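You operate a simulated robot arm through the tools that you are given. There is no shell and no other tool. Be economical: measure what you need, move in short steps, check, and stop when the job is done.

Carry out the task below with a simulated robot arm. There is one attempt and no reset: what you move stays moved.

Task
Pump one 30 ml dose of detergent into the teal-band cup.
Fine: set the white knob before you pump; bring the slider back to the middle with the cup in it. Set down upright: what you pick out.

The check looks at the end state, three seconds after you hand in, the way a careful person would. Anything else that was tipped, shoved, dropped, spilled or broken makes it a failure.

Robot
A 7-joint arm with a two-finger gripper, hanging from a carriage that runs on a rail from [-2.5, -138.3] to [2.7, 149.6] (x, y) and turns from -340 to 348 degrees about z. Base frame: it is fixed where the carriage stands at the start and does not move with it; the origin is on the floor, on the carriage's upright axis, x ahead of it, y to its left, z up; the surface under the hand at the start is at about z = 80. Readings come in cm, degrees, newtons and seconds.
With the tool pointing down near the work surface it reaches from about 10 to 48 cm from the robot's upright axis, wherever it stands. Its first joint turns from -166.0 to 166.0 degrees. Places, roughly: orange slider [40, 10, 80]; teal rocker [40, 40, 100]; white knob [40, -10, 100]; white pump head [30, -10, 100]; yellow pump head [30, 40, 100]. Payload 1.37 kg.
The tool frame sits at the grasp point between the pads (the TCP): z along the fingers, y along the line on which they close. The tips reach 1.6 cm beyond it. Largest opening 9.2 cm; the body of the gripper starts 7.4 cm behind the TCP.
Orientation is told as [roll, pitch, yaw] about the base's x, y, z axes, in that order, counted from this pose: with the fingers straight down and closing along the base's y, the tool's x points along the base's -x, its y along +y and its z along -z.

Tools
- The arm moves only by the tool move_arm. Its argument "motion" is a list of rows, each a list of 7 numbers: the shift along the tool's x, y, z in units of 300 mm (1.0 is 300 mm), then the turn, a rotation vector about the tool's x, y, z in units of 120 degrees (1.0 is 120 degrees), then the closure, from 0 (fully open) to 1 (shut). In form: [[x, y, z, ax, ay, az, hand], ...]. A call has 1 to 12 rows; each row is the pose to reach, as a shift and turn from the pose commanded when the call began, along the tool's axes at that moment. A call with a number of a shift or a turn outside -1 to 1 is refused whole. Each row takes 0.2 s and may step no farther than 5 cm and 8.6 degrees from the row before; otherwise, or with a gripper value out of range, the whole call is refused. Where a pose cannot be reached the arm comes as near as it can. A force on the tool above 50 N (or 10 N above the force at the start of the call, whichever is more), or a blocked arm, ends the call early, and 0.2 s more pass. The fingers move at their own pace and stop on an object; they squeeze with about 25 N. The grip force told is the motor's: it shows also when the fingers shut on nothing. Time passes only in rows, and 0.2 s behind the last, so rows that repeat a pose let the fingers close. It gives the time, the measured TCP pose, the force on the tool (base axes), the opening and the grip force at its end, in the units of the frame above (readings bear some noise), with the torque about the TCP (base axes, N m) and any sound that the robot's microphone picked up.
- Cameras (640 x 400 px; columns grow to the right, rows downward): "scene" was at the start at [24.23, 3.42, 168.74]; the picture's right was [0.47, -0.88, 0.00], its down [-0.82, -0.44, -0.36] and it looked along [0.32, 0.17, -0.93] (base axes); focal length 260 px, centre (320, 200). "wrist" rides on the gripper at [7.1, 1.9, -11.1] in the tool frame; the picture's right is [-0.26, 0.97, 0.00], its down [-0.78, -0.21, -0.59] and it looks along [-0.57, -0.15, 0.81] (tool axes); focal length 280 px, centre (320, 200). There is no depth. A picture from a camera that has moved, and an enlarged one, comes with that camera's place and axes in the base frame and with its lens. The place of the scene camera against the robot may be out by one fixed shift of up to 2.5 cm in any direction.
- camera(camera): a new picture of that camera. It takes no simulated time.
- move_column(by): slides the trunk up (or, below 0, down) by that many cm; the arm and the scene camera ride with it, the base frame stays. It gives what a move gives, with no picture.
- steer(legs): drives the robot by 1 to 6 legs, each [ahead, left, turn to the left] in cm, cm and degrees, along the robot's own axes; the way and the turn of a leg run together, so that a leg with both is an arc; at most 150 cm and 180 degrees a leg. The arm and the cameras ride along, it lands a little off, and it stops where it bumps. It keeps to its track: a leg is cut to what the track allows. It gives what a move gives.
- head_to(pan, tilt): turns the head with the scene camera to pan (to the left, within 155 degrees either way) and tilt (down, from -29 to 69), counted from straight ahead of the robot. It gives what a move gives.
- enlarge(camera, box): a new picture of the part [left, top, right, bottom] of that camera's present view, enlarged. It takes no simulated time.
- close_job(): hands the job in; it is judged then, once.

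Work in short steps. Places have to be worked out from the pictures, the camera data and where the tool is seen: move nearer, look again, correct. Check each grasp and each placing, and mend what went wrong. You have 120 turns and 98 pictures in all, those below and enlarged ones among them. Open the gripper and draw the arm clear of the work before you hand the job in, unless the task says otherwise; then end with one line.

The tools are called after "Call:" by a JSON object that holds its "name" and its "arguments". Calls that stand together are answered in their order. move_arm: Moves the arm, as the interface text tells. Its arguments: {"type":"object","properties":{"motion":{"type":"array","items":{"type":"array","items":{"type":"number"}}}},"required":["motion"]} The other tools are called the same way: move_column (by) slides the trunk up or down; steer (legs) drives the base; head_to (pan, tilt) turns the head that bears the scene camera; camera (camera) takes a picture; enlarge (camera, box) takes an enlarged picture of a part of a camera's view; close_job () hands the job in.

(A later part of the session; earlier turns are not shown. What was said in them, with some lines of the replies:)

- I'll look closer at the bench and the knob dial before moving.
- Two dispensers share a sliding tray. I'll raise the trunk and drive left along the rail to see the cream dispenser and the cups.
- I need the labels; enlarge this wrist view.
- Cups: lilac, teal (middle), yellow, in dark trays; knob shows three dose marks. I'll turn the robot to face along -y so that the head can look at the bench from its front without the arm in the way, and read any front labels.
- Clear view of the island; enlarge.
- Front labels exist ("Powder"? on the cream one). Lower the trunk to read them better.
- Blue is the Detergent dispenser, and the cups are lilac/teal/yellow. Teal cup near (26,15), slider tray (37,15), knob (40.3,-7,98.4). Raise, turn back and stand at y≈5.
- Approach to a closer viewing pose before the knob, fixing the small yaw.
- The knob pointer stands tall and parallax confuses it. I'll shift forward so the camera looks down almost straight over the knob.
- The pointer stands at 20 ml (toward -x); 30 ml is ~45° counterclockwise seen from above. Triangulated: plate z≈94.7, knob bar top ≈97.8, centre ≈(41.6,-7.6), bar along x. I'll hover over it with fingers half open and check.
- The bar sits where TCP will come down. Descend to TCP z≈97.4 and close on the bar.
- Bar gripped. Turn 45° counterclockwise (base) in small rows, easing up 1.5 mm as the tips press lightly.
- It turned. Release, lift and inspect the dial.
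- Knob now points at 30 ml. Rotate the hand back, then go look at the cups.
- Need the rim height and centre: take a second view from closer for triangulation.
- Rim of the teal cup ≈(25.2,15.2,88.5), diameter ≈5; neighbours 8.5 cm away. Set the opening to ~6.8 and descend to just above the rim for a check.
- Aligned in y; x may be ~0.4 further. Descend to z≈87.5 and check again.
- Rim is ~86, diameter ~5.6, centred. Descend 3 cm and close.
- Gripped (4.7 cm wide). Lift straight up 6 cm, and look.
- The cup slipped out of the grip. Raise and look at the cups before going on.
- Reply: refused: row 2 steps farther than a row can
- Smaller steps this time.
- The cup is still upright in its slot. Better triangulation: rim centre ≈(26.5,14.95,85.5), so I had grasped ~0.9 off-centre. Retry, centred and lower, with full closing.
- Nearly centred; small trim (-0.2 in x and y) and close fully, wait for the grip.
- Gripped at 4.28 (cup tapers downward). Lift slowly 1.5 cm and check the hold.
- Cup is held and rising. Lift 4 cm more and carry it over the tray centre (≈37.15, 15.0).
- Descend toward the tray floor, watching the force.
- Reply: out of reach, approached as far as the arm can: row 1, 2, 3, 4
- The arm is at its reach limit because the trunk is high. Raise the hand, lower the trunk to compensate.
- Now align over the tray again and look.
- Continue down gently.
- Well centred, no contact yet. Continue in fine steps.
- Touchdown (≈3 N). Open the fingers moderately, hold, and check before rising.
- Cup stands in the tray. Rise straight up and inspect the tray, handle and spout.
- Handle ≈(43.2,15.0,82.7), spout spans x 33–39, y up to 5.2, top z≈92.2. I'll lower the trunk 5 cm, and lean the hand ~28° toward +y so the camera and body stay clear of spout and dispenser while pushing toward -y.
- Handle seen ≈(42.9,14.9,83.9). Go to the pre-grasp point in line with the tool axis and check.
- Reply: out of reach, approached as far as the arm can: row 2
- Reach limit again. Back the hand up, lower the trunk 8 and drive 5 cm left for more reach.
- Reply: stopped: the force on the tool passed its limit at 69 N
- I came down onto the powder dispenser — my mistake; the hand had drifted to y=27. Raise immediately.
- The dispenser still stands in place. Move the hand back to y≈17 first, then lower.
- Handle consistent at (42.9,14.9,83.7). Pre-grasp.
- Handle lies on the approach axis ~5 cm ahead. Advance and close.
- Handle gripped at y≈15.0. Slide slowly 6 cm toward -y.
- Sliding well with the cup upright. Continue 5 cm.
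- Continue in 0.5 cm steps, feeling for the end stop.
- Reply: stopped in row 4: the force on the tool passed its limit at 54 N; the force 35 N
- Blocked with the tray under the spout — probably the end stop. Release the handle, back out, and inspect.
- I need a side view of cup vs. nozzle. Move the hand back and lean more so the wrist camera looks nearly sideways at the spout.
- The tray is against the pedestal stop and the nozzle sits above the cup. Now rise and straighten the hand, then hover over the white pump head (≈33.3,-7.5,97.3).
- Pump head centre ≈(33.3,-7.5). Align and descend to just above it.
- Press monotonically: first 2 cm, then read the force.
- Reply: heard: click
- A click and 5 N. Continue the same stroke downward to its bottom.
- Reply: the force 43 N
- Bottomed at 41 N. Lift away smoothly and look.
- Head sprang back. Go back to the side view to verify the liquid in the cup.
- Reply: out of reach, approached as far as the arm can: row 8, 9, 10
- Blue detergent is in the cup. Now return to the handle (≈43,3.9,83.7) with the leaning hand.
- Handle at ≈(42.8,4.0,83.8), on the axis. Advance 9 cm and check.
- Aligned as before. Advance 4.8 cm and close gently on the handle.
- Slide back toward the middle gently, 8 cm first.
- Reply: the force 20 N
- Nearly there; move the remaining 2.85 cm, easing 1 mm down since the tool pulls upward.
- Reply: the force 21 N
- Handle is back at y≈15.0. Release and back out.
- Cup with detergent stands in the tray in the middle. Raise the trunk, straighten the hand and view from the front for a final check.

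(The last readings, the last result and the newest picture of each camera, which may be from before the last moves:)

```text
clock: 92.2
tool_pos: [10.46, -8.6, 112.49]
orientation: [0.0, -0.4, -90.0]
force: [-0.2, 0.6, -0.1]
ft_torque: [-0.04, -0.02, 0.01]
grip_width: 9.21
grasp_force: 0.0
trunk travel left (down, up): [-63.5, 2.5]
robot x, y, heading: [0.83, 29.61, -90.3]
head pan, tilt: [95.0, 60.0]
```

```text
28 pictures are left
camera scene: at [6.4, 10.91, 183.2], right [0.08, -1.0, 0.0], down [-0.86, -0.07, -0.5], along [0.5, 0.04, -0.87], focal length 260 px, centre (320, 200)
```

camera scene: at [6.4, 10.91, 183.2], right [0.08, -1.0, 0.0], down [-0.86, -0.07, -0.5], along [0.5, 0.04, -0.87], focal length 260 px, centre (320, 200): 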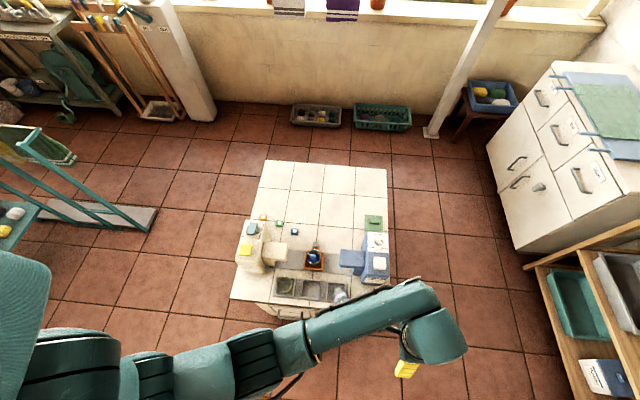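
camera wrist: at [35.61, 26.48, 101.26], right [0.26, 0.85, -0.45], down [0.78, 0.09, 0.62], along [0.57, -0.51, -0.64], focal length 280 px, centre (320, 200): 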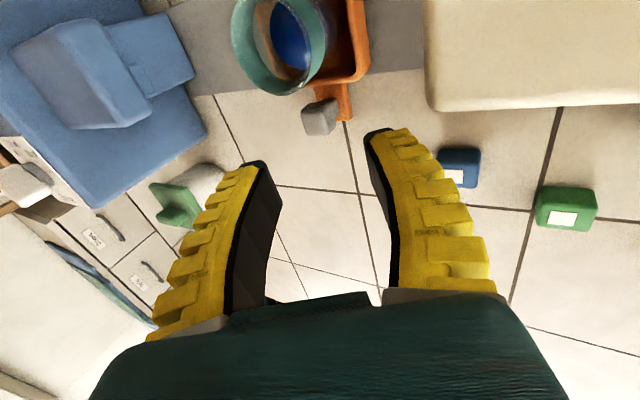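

Call:
{"name": "enlarge", "arguments": {"camera": "scene", "box": [225, 205, 405, 315]}}

Call:
{"name": "enlarge", "arguments": {"camera": "scene", "box": [300, 210, 400, 310]}}

```text
3.56 times, centred on (315, 260) of scene
camera zoom: at [6.4, 10.91, 183.2], right [0.08, -1.0, 0.0], down [-0.86, -0.07, -0.5], along [0.5, 0.04, -0.87], focal length 924 px, centre (338, -13)
```

zoom: 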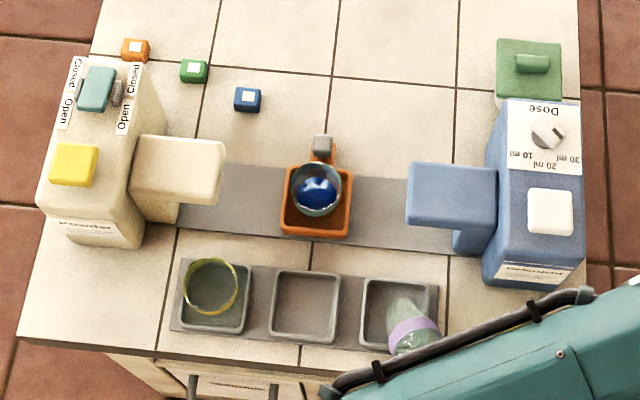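

```text
4.00 times, centred on (350, 260) of scene
camera zoom: at [6.4, 10.91, 183.2], right [0.08, -1.0, 0.0], down [-0.86, -0.07, -0.5], along [0.5, 0.04, -0.87], focal length 1039 px, centre (200, -40)
```

zoom: 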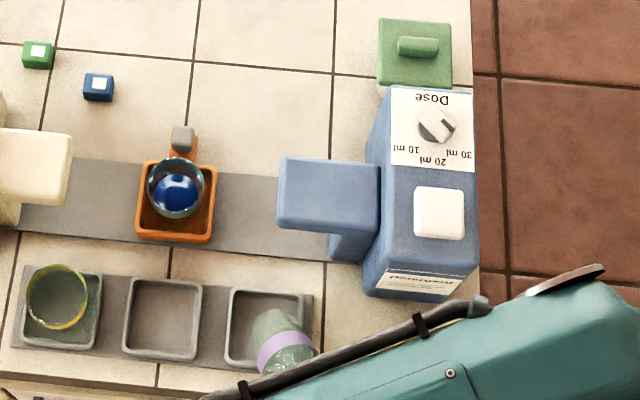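

The tray, dose and knob look right, but the lilac cup lies tipped in its slot — it must have been brushed. I'll mend it: turn back and look with the wrist camera.

Call:
{"name": "steer", "arguments": {"legs": [[0, 0, 90.3], [0, -22, 0]]}}

Call:
{"name": "move_arm", "arguments": {"motion": [[0.13, -0.04, 0, 0, 0, 0, 0], [0.26, -0.08, 0, 0, 0, 0, 0], [0.39, -0.14, 0, 0, 0, 0, 0], [0.5, -0.22, 0, 0, 0, 0, 0], [0.58, -0.3, 0, 0, 0, 0, 0], [0.64, -0.36, 0.02, 0, 0, 0, 0]]}}

Call:
{"name": "camera", "arguments": {"camera": "wrist"}}

```text
clock: 97.8
tool_pos: [38.11, 17.98, 112.67]
orientation: [0.1, -0.4, 1.4]
force: [-0.7, 0.7, 0.1]
ft_torque: [0.02, 0.01, 0.02]
grip_width: 9.18
grasp_force: 0.0
trunk travel left (down, up): [-63.5, 2.5]
robot x, y, heading: [0.23, 7.27, 1.2]
head pan, tilt: [95.0, 60.0]
```

```text
clock: 99.2
tool_pos: [19.11, 6.79, 111.9]
orientation: [0.1, -0.3, 1.4]
force: [-0.6, -0.3, 0.1]
ft_torque: [-0.02, 0.06, -0.02]
grip_width: 9.17
grasp_force: 0.0
trunk travel left (down, up): [-63.5, 2.5]
robot x, y, heading: [0.19, 7.34, 1.2]
head pan, tilt: [95.0, 60.0]
```

```text
25 pictures are left
camera wrist: at [11.88, 8.5, 122.83], right [0.24, 0.97, 0.0], down [0.78, -0.19, 0.59], along [0.58, -0.14, -0.81], focal length 280 px, centre (320, 200)
```

wrist: 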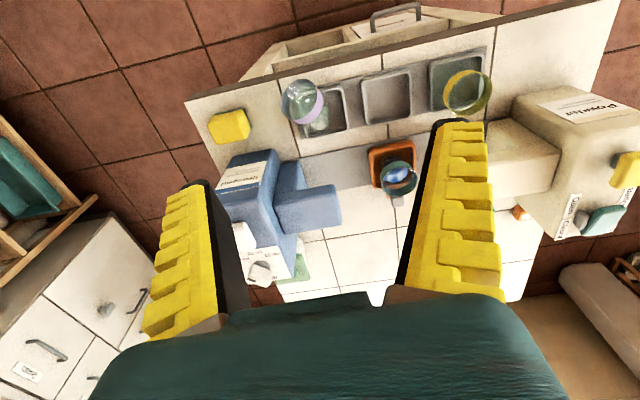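

Call:
{"name": "enlarge", "arguments": {"camera": "wrist", "box": [250, 50, 400, 150]}}

```text
4.00 times, centred on (325, 100) of wrist
camera zoom: at [11.88, 8.5, 122.83], right [0.24, 0.97, 0.0], down [0.78, -0.19, 0.59], along [0.58, -0.14, -0.81], focal length 1122 px, centre (300, 600)
```

zoom: 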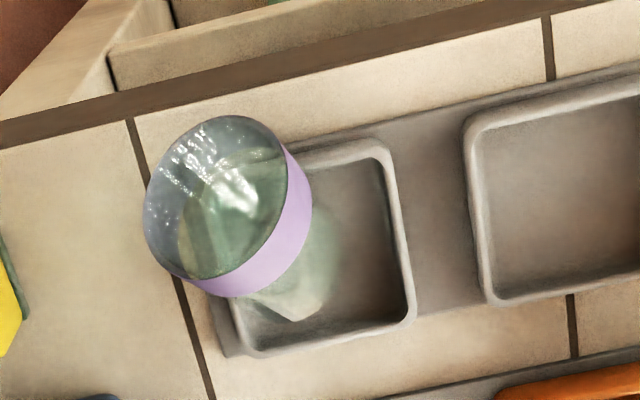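

The lilac cup leans out of its slot toward (-x,-y). I'll take a closer look to plan a pitched grasp that can be rotated upright.

Call:
{"name": "move_arm", "arguments": {"motion": [[0.03, -0.02, 0.1, 0, 0, 0, 0], [0.06, -0.04, 0.22, 0, 0, 0, 0], [0.06, -0.06, 0.33, 0, 0, 0, 0]]}}

Call:
{"name": "enlarge", "arguments": {"camera": "wrist", "box": [200, 0, 400, 125]}}

```text
clock: 100.0
tool_pos: [17.38, 4.94, 101.88]
orientation: [0.1, -0.3, 1.4]
force: [-0.7, -0.1, -0.6]
ft_torque: [0.03, -0.01, -0.01]
grip_width: 9.2
grasp_force: 0.0
trunk travel left (down, up): [-63.5, 2.5]
robot x, y, heading: [0.2, 6.84, 1.1]
head pan, tilt: [95.0, 60.0]
```

```text
3.20 times, centred on (300, 62) of wrist
camera zoom: at [10.17, 6.56, 112.82], right [0.24, 0.97, 0.0], down [0.78, -0.19, 0.59], along [0.58, -0.14, -0.81], focal length 897 px, centre (384, 640)
```

zoom: 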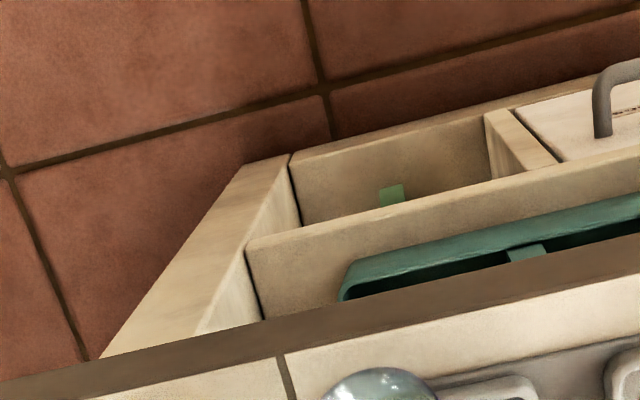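

Cropped too high; look at the right part.

Call:
{"name": "enlarge", "arguments": {"camera": "wrist", "box": [240, 80, 440, 205]}}

```text
3.20 times, centred on (340, 142) of wrist
camera zoom: at [10.17, 6.56, 112.82], right [0.24, 0.97, 0.0], down [0.78, -0.19, 0.59], along [0.58, -0.14, -0.81], focal length 897 px, centre (256, 384)
```

zoom: 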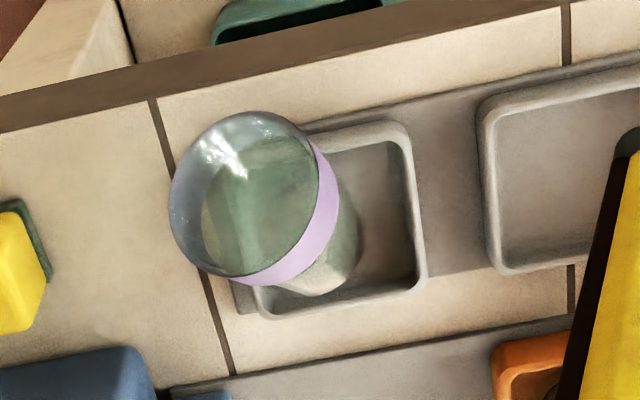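

Lilac rim centre ≈(23,3.1,83.7), base ≈(26.7,5.4,82): axis ~32° in yaw, lying ~65°. Plan: grasp with yaw 32° and 35° pitch (fingers pointing away from the robot), lift, rotate by ~65°, set back upright. First shift the robot left for arm room, then yaw and pitch in the air.

Call:
{"name": "steer", "arguments": {"legs": [[0, 12, -1]]}}

Call:
{"name": "move_arm", "arguments": {"motion": [[0, -0.08, -0.03, 0, 0, -0.05, 0.1], [0, -0.2, -0.03, 0, 0, -0.1, 0.18], [0, -0.32, -0.03, 0, 0, -0.15, 0.18], [0, -0.44, -0.03, 0, 0, -0.2, 0.18], [0, -0.52, -0.03, 0, 0, -0.255, 0.18]]}}

```text
clock: 101.3
tool_pos: [17.57, 16.96, 101.94]
orientation: [0.0, -0.3, 0.6]
force: [-0.4, 0.5, -0.5]
ft_torque: [0.01, 0.0, -0.01]
grip_width: 9.16
grasp_force: 0.0
trunk travel left (down, up): [-63.5, 2.5]
robot x, y, heading: [0.52, 19.48, 0.1]
head pan, tilt: [95.0, 60.0]
```

```text
clock: 102.5
tool_pos: [17.58, 1.32, 102.78]
orientation: [0.0, -0.1, 31.2]
force: [-0.3, 0.1, -0.7]
ft_torque: [-0.03, -0.03, -0.04]
grip_width: 7.71
grasp_force: 0.8
trunk travel left (down, up): [-63.5, 2.5]
robot x, y, heading: [0.36, 19.34, 0.3]
head pan, tilt: [95.0, 60.0]
```

Now pitch 35° and go to a pre-grasp point.

Call:
{"name": "move_arm", "arguments": {"motion": [[-0.014, -0.01, 0.06, 0, -0.0584, 0, 0.18], [-0.027, -0.02, 0.12, 0, -0.1168, 0, 0.18], [-0.04, -0.03, 0.18, 0, -0.1752, 0, 0.18], [-0.054, -0.041, 0.24, 0, -0.2336, 0, 0.18], [-0.068, -0.041, 0.31, 0, -0.292, 0, 0.18]]}}

Call:
{"name": "camera", "arguments": {"camera": "wrist"}}

```text
clock: 103.7
tool_pos: [20.13, 1.37, 93.66]
orientation: [-0.1, -35.4, 31.2]
force: [0.2, -0.5, -0.5]
ft_torque: [-0.04, 0.01, 0.01]
grip_width: 7.71
grasp_force: 1.3
trunk travel left (down, up): [-63.5, 2.5]
robot x, y, heading: [0.35, 19.4, 0.5]
head pan, tilt: [95.0, 60.0]
```

```text
21 pictures are left
camera wrist: at [8.72, -3.33, 98.34], right [-0.32, 0.94, 0.15], down [0.36, -0.03, 0.93], along [0.88, 0.35, -0.33], focal length 280 px, centre (320, 200)
```

wrist: 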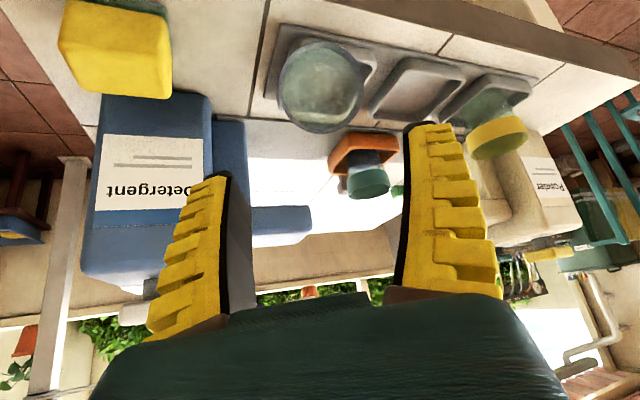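

Looking straight into the cup: axis elevation ~40°, rim centre ≈(22.7,3.4,85). Approach partway.

Call:
{"name": "move_arm", "arguments": {"motion": [[0.035, 0.005, 0.07, 0, 0, 0, 0.15], [0.07, 0.01, 0.15, 0, 0, 0, 0.15], [0.07, 0.01, 0.2, 0, 0, 0, 0.15]]}}

Call:
{"name": "camera", "arguments": {"camera": "wrist"}}

```text
clock: 104.5
tool_pos: [21.48, 2.45, 87.44]
orientation: [-0.1, -35.3, 31.2]
force: [-0.7, -0.3, 0.1]
ft_torque: [0.0, -0.02, -0.03]
grip_width: 7.95
grasp_force: 0.5
trunk travel left (down, up): [-63.5, 2.5]
robot x, y, heading: [0.31, 19.27, 0.1]
head pan, tilt: [95.0, 60.0]
```

```text
20 pictures are left
camera wrist: at [10.03, -2.2, 92.23], right [-0.32, 0.94, 0.15], down [0.36, -0.03, 0.93], along [0.88, 0.35, -0.33], focal length 280 px, centre (320, 200)
```

wrist: 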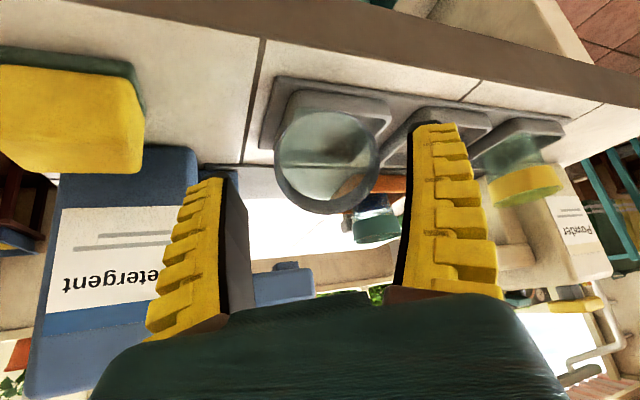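

Rim is 2.3 cm ahead and 0.3 to the side. Advance 3.9 cm with a trim, and check straddling before closing.

Call:
{"name": "move_arm", "arguments": {"motion": [[-0.004, 0.011, 0.05, 0, 0, 0, 0.15], [-0.009, 0.011, 0.1, 0, 0, 0, 0.15], [-0.01, 0.011, 0.13, 0, 0, 0, 0.15]]}}

Call:
{"name": "camera", "arguments": {"camera": "wrist"}}

```text
clock: 105.3
tool_pos: [23.38, 4.25, 84.82]
orientation: [-0.1, -35.3, 31.2]
force: [-0.4, 0.5, 0.3]
ft_torque: [0.02, -0.01, -0.01]
grip_width: 7.98
grasp_force: 1.2
out of reach, approached as far as the arm can: row 3
trunk travel left (down, up): [-63.5, 2.5]
robot x, y, heading: [0.08, 19.42, 0.1]
head pan, tilt: [95.0, 60.0]
```

```text
19 pictures are left
camera wrist: at [11.8, -0.54, 89.56], right [-0.32, 0.94, 0.15], down [0.36, -0.03, 0.93], along [0.88, 0.35, -0.33], focal length 280 px, centre (320, 200)
```

wrist: 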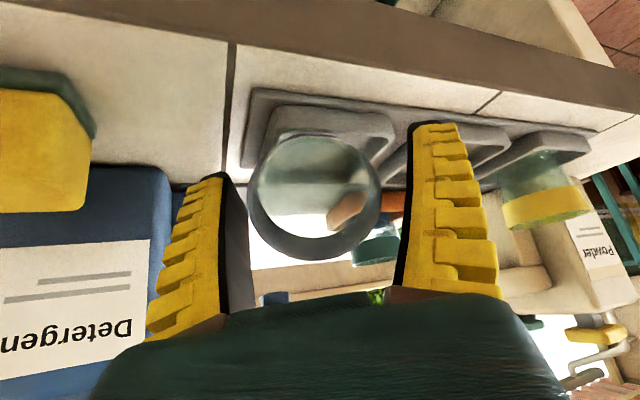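

Straddled, ~1.5 cm past the rim. Close.

Call:
{"name": "move_arm", "arguments": {"motion": [[0, 0, 0, 0, 0, 0, 0.3], [0, 0, 0, 0, 0, 0, 0.5], [0, 0, 0, 0, 0, 0, 1], [0, 0, 0, 0, 0, 0, 1], [0, 0, 0, 0, 0, 0, 1]]}}

Call:
{"name": "camera", "arguments": {"camera": "wrist"}}

```text
clock: 106.5
tool_pos: [23.16, 4.24, 84.75]
orientation: [-0.1, -35.2, 31.2]
force: [0.4, 0.3, -0.2]
ft_torque: [0.0, -0.02, -0.02]
grip_width: 4.62
grasp_force: 25.0
trunk travel left (down, up): [-63.5, 2.5]
robot x, y, heading: [0.38, 19.71, 0.2]
head pan, tilt: [95.0, 60.0]
```

```text
18 pictures are left
camera wrist: at [11.8, -0.52, 89.57], right [-0.32, 0.94, 0.15], down [0.36, -0.03, 0.93], along [0.88, 0.35, -0.33], focal length 280 px, centre (320, 200)
```

wrist: 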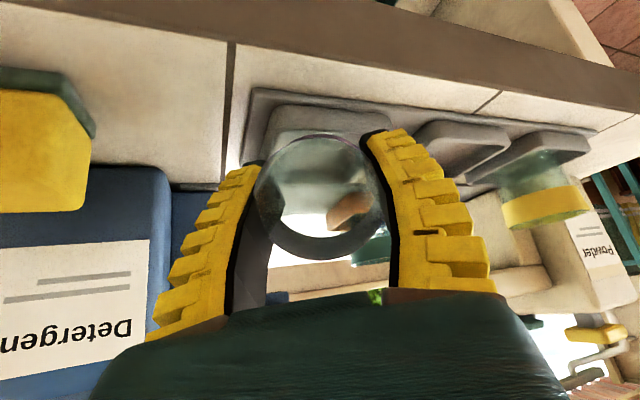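

Firm grip (4.6 cm). Lift slowly straight up 4 cm.

Call:
{"name": "move_arm", "arguments": {"motion": [[-0.008, 0, -0.011, 0, 0, 0, 1], [-0.02, 0, -0.028, 0, 0, 0, 1], [-0.035, 0, -0.05, 0, 0, 0, 1], [-0.055, 0, -0.078, 0, 0, 0, 1], [-0.077, 0, -0.109, 0, 0, 0, 1]]}}

Call:
{"name": "camera", "arguments": {"camera": "wrist"}}

```text
clock: 107.7
tool_pos: [23.23, 4.1, 88.88]
orientation: [-0.1, -35.2, 31.3]
force: [0.6, -0.9, -0.5]
ft_torque: [0.01, 0.0, 0.02]
grip_width: 4.63
grasp_force: 24.6
trunk travel left (down, up): [-63.5, 2.5]
robot x, y, heading: [0.52, 19.45, 0.2]
head pan, tilt: [95.0, 60.0]
```

```text
17 pictures are left
camera wrist: at [11.8, -0.6, 93.66], right [-0.32, 0.94, 0.15], down [0.36, -0.03, 0.93], along [0.88, 0.35, -0.33], focal length 280 px, centre (320, 200)
```

wrist: 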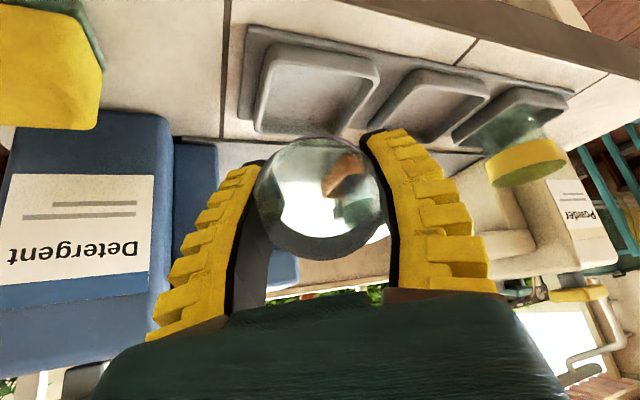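

Held. Rotate the hand back to vertical (35°) while rising 2 cm, then judge the cup's remaining tilt.

Call:
{"name": "move_arm", "arguments": {"motion": [[-0.01, 0, -0.014, 0, 0.05, 0, 1], [-0.02, 0, -0.028, 0, 0.1, 0, 1], [-0.03, 0, -0.042, 0, 0.15, 0, 1], [-0.0385, 0, -0.0545, 0, 0.2, 0, 1], [-0.0385, 0, -0.0545, 0, 0.25, 0, 1], [-0.0385, 0, -0.0545, 0, 0.293, 0, 1]]}}

Call:
{"name": "camera", "arguments": {"camera": "wrist"}}

```text
clock: 109.1
tool_pos: [23.07, 4.26, 90.56]
orientation: [-0.1, 0.1, 31.1]
force: [-0.6, 0.2, -0.4]
ft_torque: [0.0, -0.06, 0.02]
grip_width: 4.63
grasp_force: 25.2
trunk travel left (down, up): [-63.5, 2.5]
robot x, y, heading: [0.73, 19.74, 0.3]
head pan, tilt: [95.0, 60.0]
```

```text
16 pictures are left
camera wrist: at [16.07, 2.12, 101.63], right [-0.27, 0.96, 0.0], down [0.78, 0.22, 0.59], along [0.57, 0.16, -0.81], focal length 280 px, centre (320, 200)
```

wrist: 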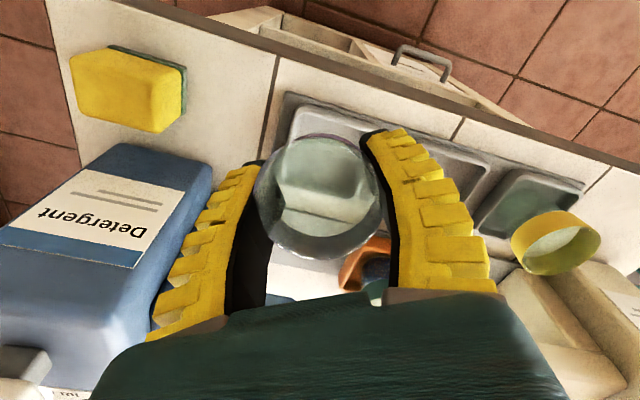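

Call:
{"name": "enlarge", "arguments": {"camera": "wrist", "box": [240, 120, 400, 270]}}

```text
2.67 times, centred on (320, 195) of wrist
camera zoom: at [16.07, 2.12, 101.63], right [-0.27, 0.96, 0.0], down [0.78, 0.22, 0.59], along [0.57, 0.16, -0.81], focal length 748 px, centre (320, 213)
```

zoom: 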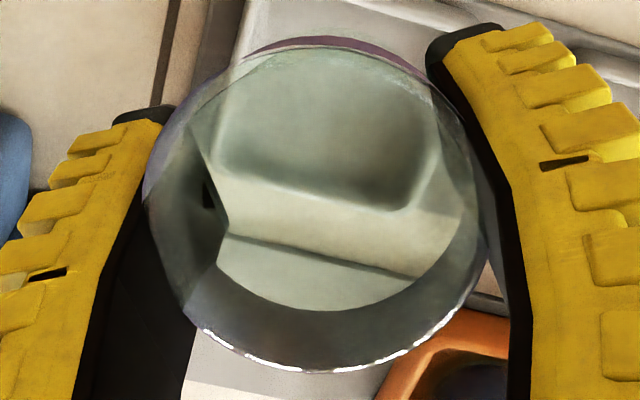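

Remaining tilt ≈13°. Rotate further and move above the slot centre (≈26.0,5.7).

Call:
{"name": "move_arm", "arguments": {"motion": [[-0.03, -0.003, 0, 0, 0.04, 0, 1], [-0.06, -0.006, 0, 0, 0.08, 0, 1], [-0.09, -0.009, 0, 0, 0.108, 0, 1], [-0.108, -0.009, 0, 0, 0.108, 0, 1]]}}

Call:
{"name": "camera", "arguments": {"camera": "wrist"}}

Call:
{"name": "enlarge", "arguments": {"camera": "wrist", "box": [220, 60, 420, 260]}}

```text
clock: 110.1
tool_pos: [26.12, 5.65, 90.88]
orientation: [-0.1, 12.9, 31.2]
force: [-0.5, -0.7, -1.2]
ft_torque: [0.02, 0.01, 0.01]
grip_width: 4.62
grasp_force: 24.8
trunk travel left (down, up): [-63.5, 2.5]
robot x, y, heading: [0.61, 19.12, 0.1]
head pan, tilt: [95.0, 60.0]
```

```text
14 pictures are left
camera wrist: at [21.26, 4.97, 103.01], right [-0.28, 0.96, -0.06], down [0.87, 0.28, 0.4], along [0.4, 0.06, -0.91], focal length 280 px, centre (320, 200)
```

wrist: 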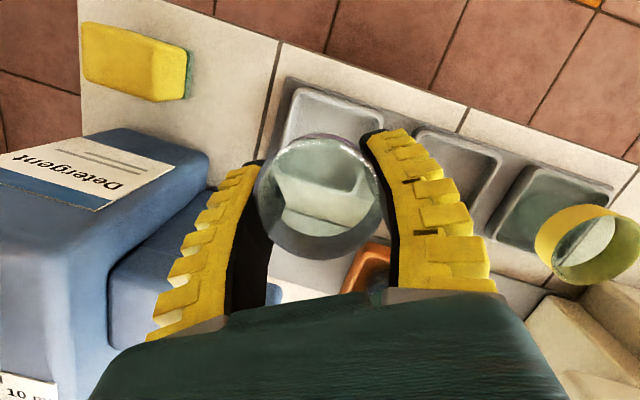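

```text
2.00 times, centred on (320, 160) of wrist
camera zoom: at [21.26, 4.97, 103.01], right [-0.28, 0.96, -0.06], down [0.87, 0.28, 0.4], along [0.4, 0.06, -0.91], focal length 561 px, centre (320, 280)
```

zoom: 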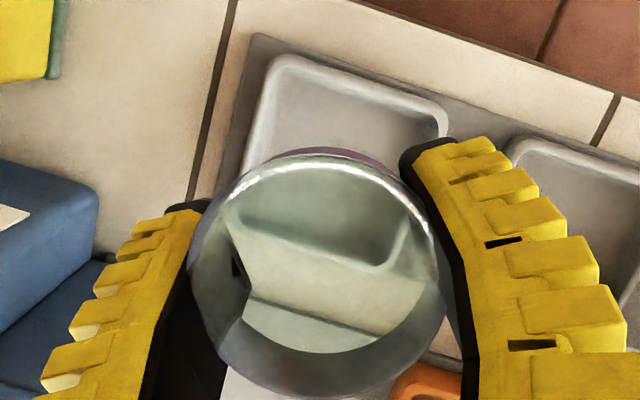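

Cup above slot centre. Lower 5 cm, then fine steps.

Call:
{"name": "move_arm", "arguments": {"motion": [[-0.011, 0, 0.05, 0, 0, 0, 1], [-0.022, 0, 0.1, 0, 0, 0, 1], [-0.032, 0, 0.14, 0, 0, 0, 1], [-0.037, 0, 0.1625, 0, 0, 0, 1]]}}

Call:
{"name": "camera", "arguments": {"camera": "wrist"}}

```text
clock: 111.1
tool_pos: [26.16, 5.66, 85.86]
orientation: [0.0, 12.7, 31.0]
force: [-0.1, 0.1, -0.7]
ft_torque: [0.01, -0.01, 0.01]
grip_width: 4.66
grasp_force: 24.7
trunk travel left (down, up): [-63.5, 2.5]
robot x, y, heading: [0.55, 19.54, 0.4]
head pan, tilt: [95.0, 60.0]
```

```text
12 pictures are left
camera wrist: at [21.24, 5.02, 98.14], right [-0.28, 0.96, -0.06], down [0.87, 0.28, 0.4], along [0.4, 0.06, -0.91], focal length 280 px, centre (320, 200)
```

wrist: 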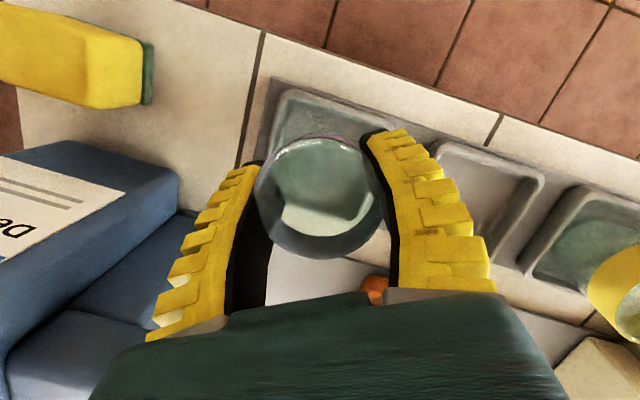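

Rim centre is right over the slot centre. Lower in 2–3 mm steps.

Call:
{"name": "move_arm", "arguments": {"motion": [[-0.002, 0, 0.008, 0, 0, 0, 1], [-0.004, 0, 0.016, 0, 0, 0, 1], [-0.006, 0, 0.022, 0, 0, 0, 1]]}}

```text
clock: 111.9
tool_pos: [26.01, 5.75, 85.76]
orientation: [-0.1, 12.8, 31.2]
force: [0.8, 0.0, 0.5]
ft_torque: [-0.02, -0.02, -0.01]
grip_width: 4.62
grasp_force: 24.9
out of reach, approached as far as the arm can: row 1, 2, 3
trunk travel left (down, up): [-63.5, 2.5]
robot x, y, heading: [0.43, 19.34, 0.4]
head pan, tilt: [95.0, 60.0]
```

Arm limit; lower with the trunk in small amounts instead.

Call:
{"name": "move_column", "arguments": {"by": -0.5}}

Call:
{"name": "move_column", "arguments": {"by": -0.3}}

```text
clock: 112.4
tool_pos: [25.9, 5.81, 85.23]
orientation: [-0.2, 12.8, 31.1]
force: [0.0, -0.2, -0.4]
ft_torque: [0.01, 0.03, -0.01]
grip_width: 4.63
grasp_force: 24.8
trunk travel left (down, up): [-63.0, 3.0]
robot x, y, heading: [0.55, 19.45, 0.4]
head pan, tilt: [95.0, 60.0]
```

```text
clock: 112.9
tool_pos: [25.96, 5.84, 85.04]
orientation: [-0.2, 12.8, 31.0]
force: [0.7, -0.3, 0.1]
ft_torque: [-0.04, -0.03, -0.02]
grip_width: 4.64
grasp_force: 25.1
trunk travel left (down, up): [-62.7, 3.3]
robot x, y, heading: [0.17, 19.48, 0.2]
head pan, tilt: [95.0, 60.0]
```

No contact yet; continue.

Call:
{"name": "move_column", "arguments": {"by": -0.3}}

Call:
{"name": "move_column", "arguments": {"by": -0.3}}

```text
clock: 113.5
tool_pos: [26.0, 5.84, 84.78]
orientation: [-0.1, 12.8, 31.0]
force: [-2.3, 0.4, 12.4]
ft_torque: [-0.04, 0.31, -0.03]
grip_width: 4.67
grasp_force: 25.5
trunk travel left (down, up): [-62.4, 3.6]
robot x, y, heading: [0.19, 19.4, 0.2]
head pan, tilt: [95.0, 60.0]
```

```text
clock: 114.0
tool_pos: [26.13, 5.82, 84.38]
orientation: [-0.1, 12.8, 31.1]
force: [0.3, 1.0, 12.4]
ft_torque: [-0.1, 0.18, 0.01]
grip_width: 4.62
grasp_force: 25.2
trunk travel left (down, up): [-62.1, 3.9]
robot x, y, heading: [0.41, 19.38, 0.4]
head pan, tilt: [95.0, 60.0]
```

Contact (12 N), base pressed flat in the slot. Open and look.

Call:
{"name": "move_arm", "arguments": {"motion": [[0, 0, 0, 0, 0, 0, 0.45], [0, 0, 0, 0, 0, 0, 0.25], [0, 0, 0, 0, 0, 0, 0.2]]}}

Call:
{"name": "camera", "arguments": {"camera": "wrist"}}

```text
clock: 114.8
tool_pos: [25.94, 5.85, 84.36]
orientation: [-0.2, 12.8, 31.2]
force: [0.0, 0.2, -1.2]
ft_torque: [0.04, 0.0, -0.01]
grip_width: 7.53
grasp_force: 0.9
trunk travel left (down, up): [-62.1, 3.9]
robot x, y, heading: [-0.03, 19.62, 0.4]
head pan, tilt: [95.0, 60.0]
```

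```text
11 pictures are left
camera wrist: at [21.12, 5.08, 96.6], right [-0.28, 0.96, -0.06], down [0.87, 0.28, 0.4], along [0.4, 0.06, -0.91], focal length 280 px, centre (320, 200)
```

wrist: 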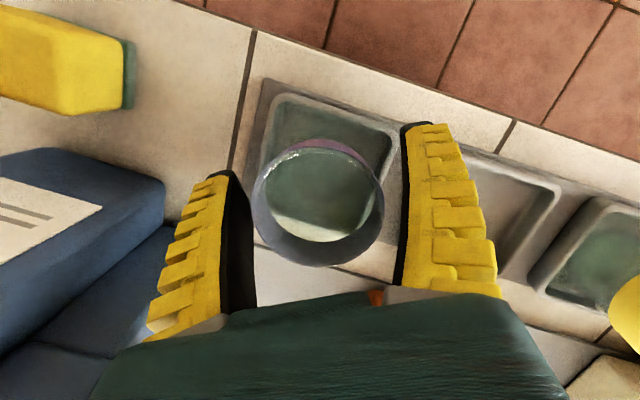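

The lilac cup stands upright in its slot. Withdraw along the finger axis and look.

Call:
{"name": "move_arm", "arguments": {"motion": [[0, 0, -0.04, 0, 0, 0, 0.2], [0, 0, -0.12, 0, 0, 0, 0.2], [0, 0, -0.26, 0, 0, 0, 0.1], [0, 0, -0.4, 0, 0, 0, 0], [0, 0, -0.55, 0, 0, 0, 0], [0, 0, -0.7, 0, 0, 0, 0]]}}

Call:
{"name": "camera", "arguments": {"camera": "wrist"}}

```text
clock: 116.2
tool_pos: [29.84, 8.29, 104.99]
orientation: [0.1, 12.8, 31.2]
force: [-0.9, -0.2, 0.5]
ft_torque: [0.0, 0.0, 0.01]
grip_width: 9.22
grasp_force: 0.0
out of reach, approached as far as the arm can: row 1
trunk travel left (down, up): [-62.1, 3.9]
robot x, y, heading: [0.66, 19.41, 0.1]
head pan, tilt: [95.0, 60.0]
```

```text
10 pictures are left
camera wrist: at [25.03, 7.64, 117.27], right [-0.28, 0.96, -0.06], down [0.87, 0.28, 0.4], along [0.4, 0.06, -0.91], focal length 280 px, centre (320, 200)
```

wrist: 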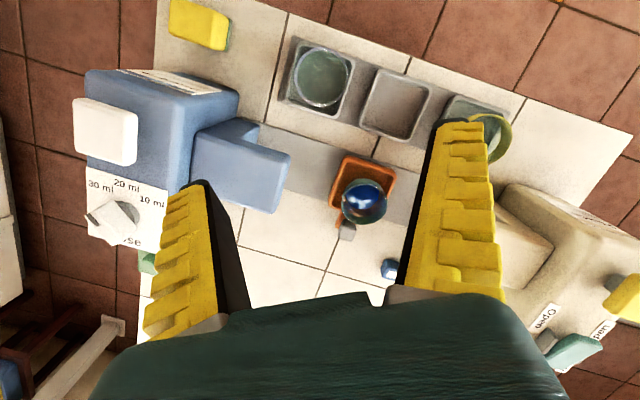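

All good from above. Raise and swing the arm clear, then do a last front view.

Call:
{"name": "move_column", "arguments": {"by": 3.5}}

Call:
{"name": "move_arm", "arguments": {"motion": [[0, 0, -0.05, 0, -0.05, 0, 0], [0, 0, -0.1, 0, -0.107, 0, 0], [0.03, 0, -0.15, 0, -0.107, 0, 0]]}}

Call:
{"name": "steer", "arguments": {"legs": [[0, 10, 0], [0, 0, -90]]}}

Call:
{"name": "enlarge", "arguments": {"camera": "scene", "box": [225, 205, 405, 315]}}

```text
clock: 117.0
tool_pos: [29.81, 8.26, 108.52]
orientation: [-0.2, 12.8, 31.1]
force: [0.3, 0.2, 0.8]
ft_torque: [0.0, 0.05, -0.01]
grip_width: 9.18
grasp_force: 0.1
trunk travel left (down, up): [-65.6, 0.4]
robot x, y, heading: [0.46, 19.31, 0.1]
head pan, tilt: [95.0, 60.0]
```

```text
clock: 117.8
tool_pos: [30.12, 8.38, 113.07]
orientation: [0.0, -0.1, 31.3]
force: [-0.8, 0.4, 0.4]
ft_torque: [0.01, 0.01, 0.03]
grip_width: 9.19
grasp_force: 0.1
trunk travel left (down, up): [-65.6, 0.4]
robot x, y, heading: [0.41, 19.47, 0.4]
head pan, tilt: [95.0, 60.0]
```

```text
clock: 122.7
tool_pos: [-10.29, -0.29, 112.95]
orientation: [0.0, -0.1, -58.4]
force: [0.6, -0.5, -0.8]
ft_torque: [0.05, -0.01, -0.02]
grip_width: 9.18
grasp_force: 0.0
trunk travel left (down, up): [-65.6, 0.4]
robot x, y, heading: [0.27, 29.77, -89.1]
head pan, tilt: [95.0, 60.0]
```

```text
3.56 times, centred on (315, 260) of scene
camera zoom: at [6.73, 10.93, 185.3], right [0.1, -0.99, 0.0], down [-0.86, -0.09, -0.5], along [0.5, 0.05, -0.87], focal length 924 px, centre (338, -13)
```

zoom: 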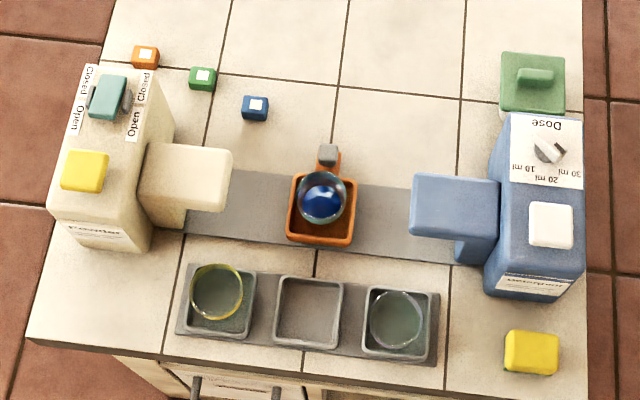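

Everything stands as it should: knob at 30 ml, detergent in the teal-band cup, slider centred between the spouts, lilac cup upright again and the arm clear. I'm handing in.

Call:
{"name": "close_job", "arguments": {}}

```text
The job is handed in.
```

I handed the job in: one 30 ml pump of detergent is in the teal-band cup, upright in the slider at the middle, with the knob set to 30 ml beforehand. Along the way I tipped the lilac-band cup in its slot and set it upright again. I also bumped the powder dispenser with about 69 N; it looked unmoved afterwards.
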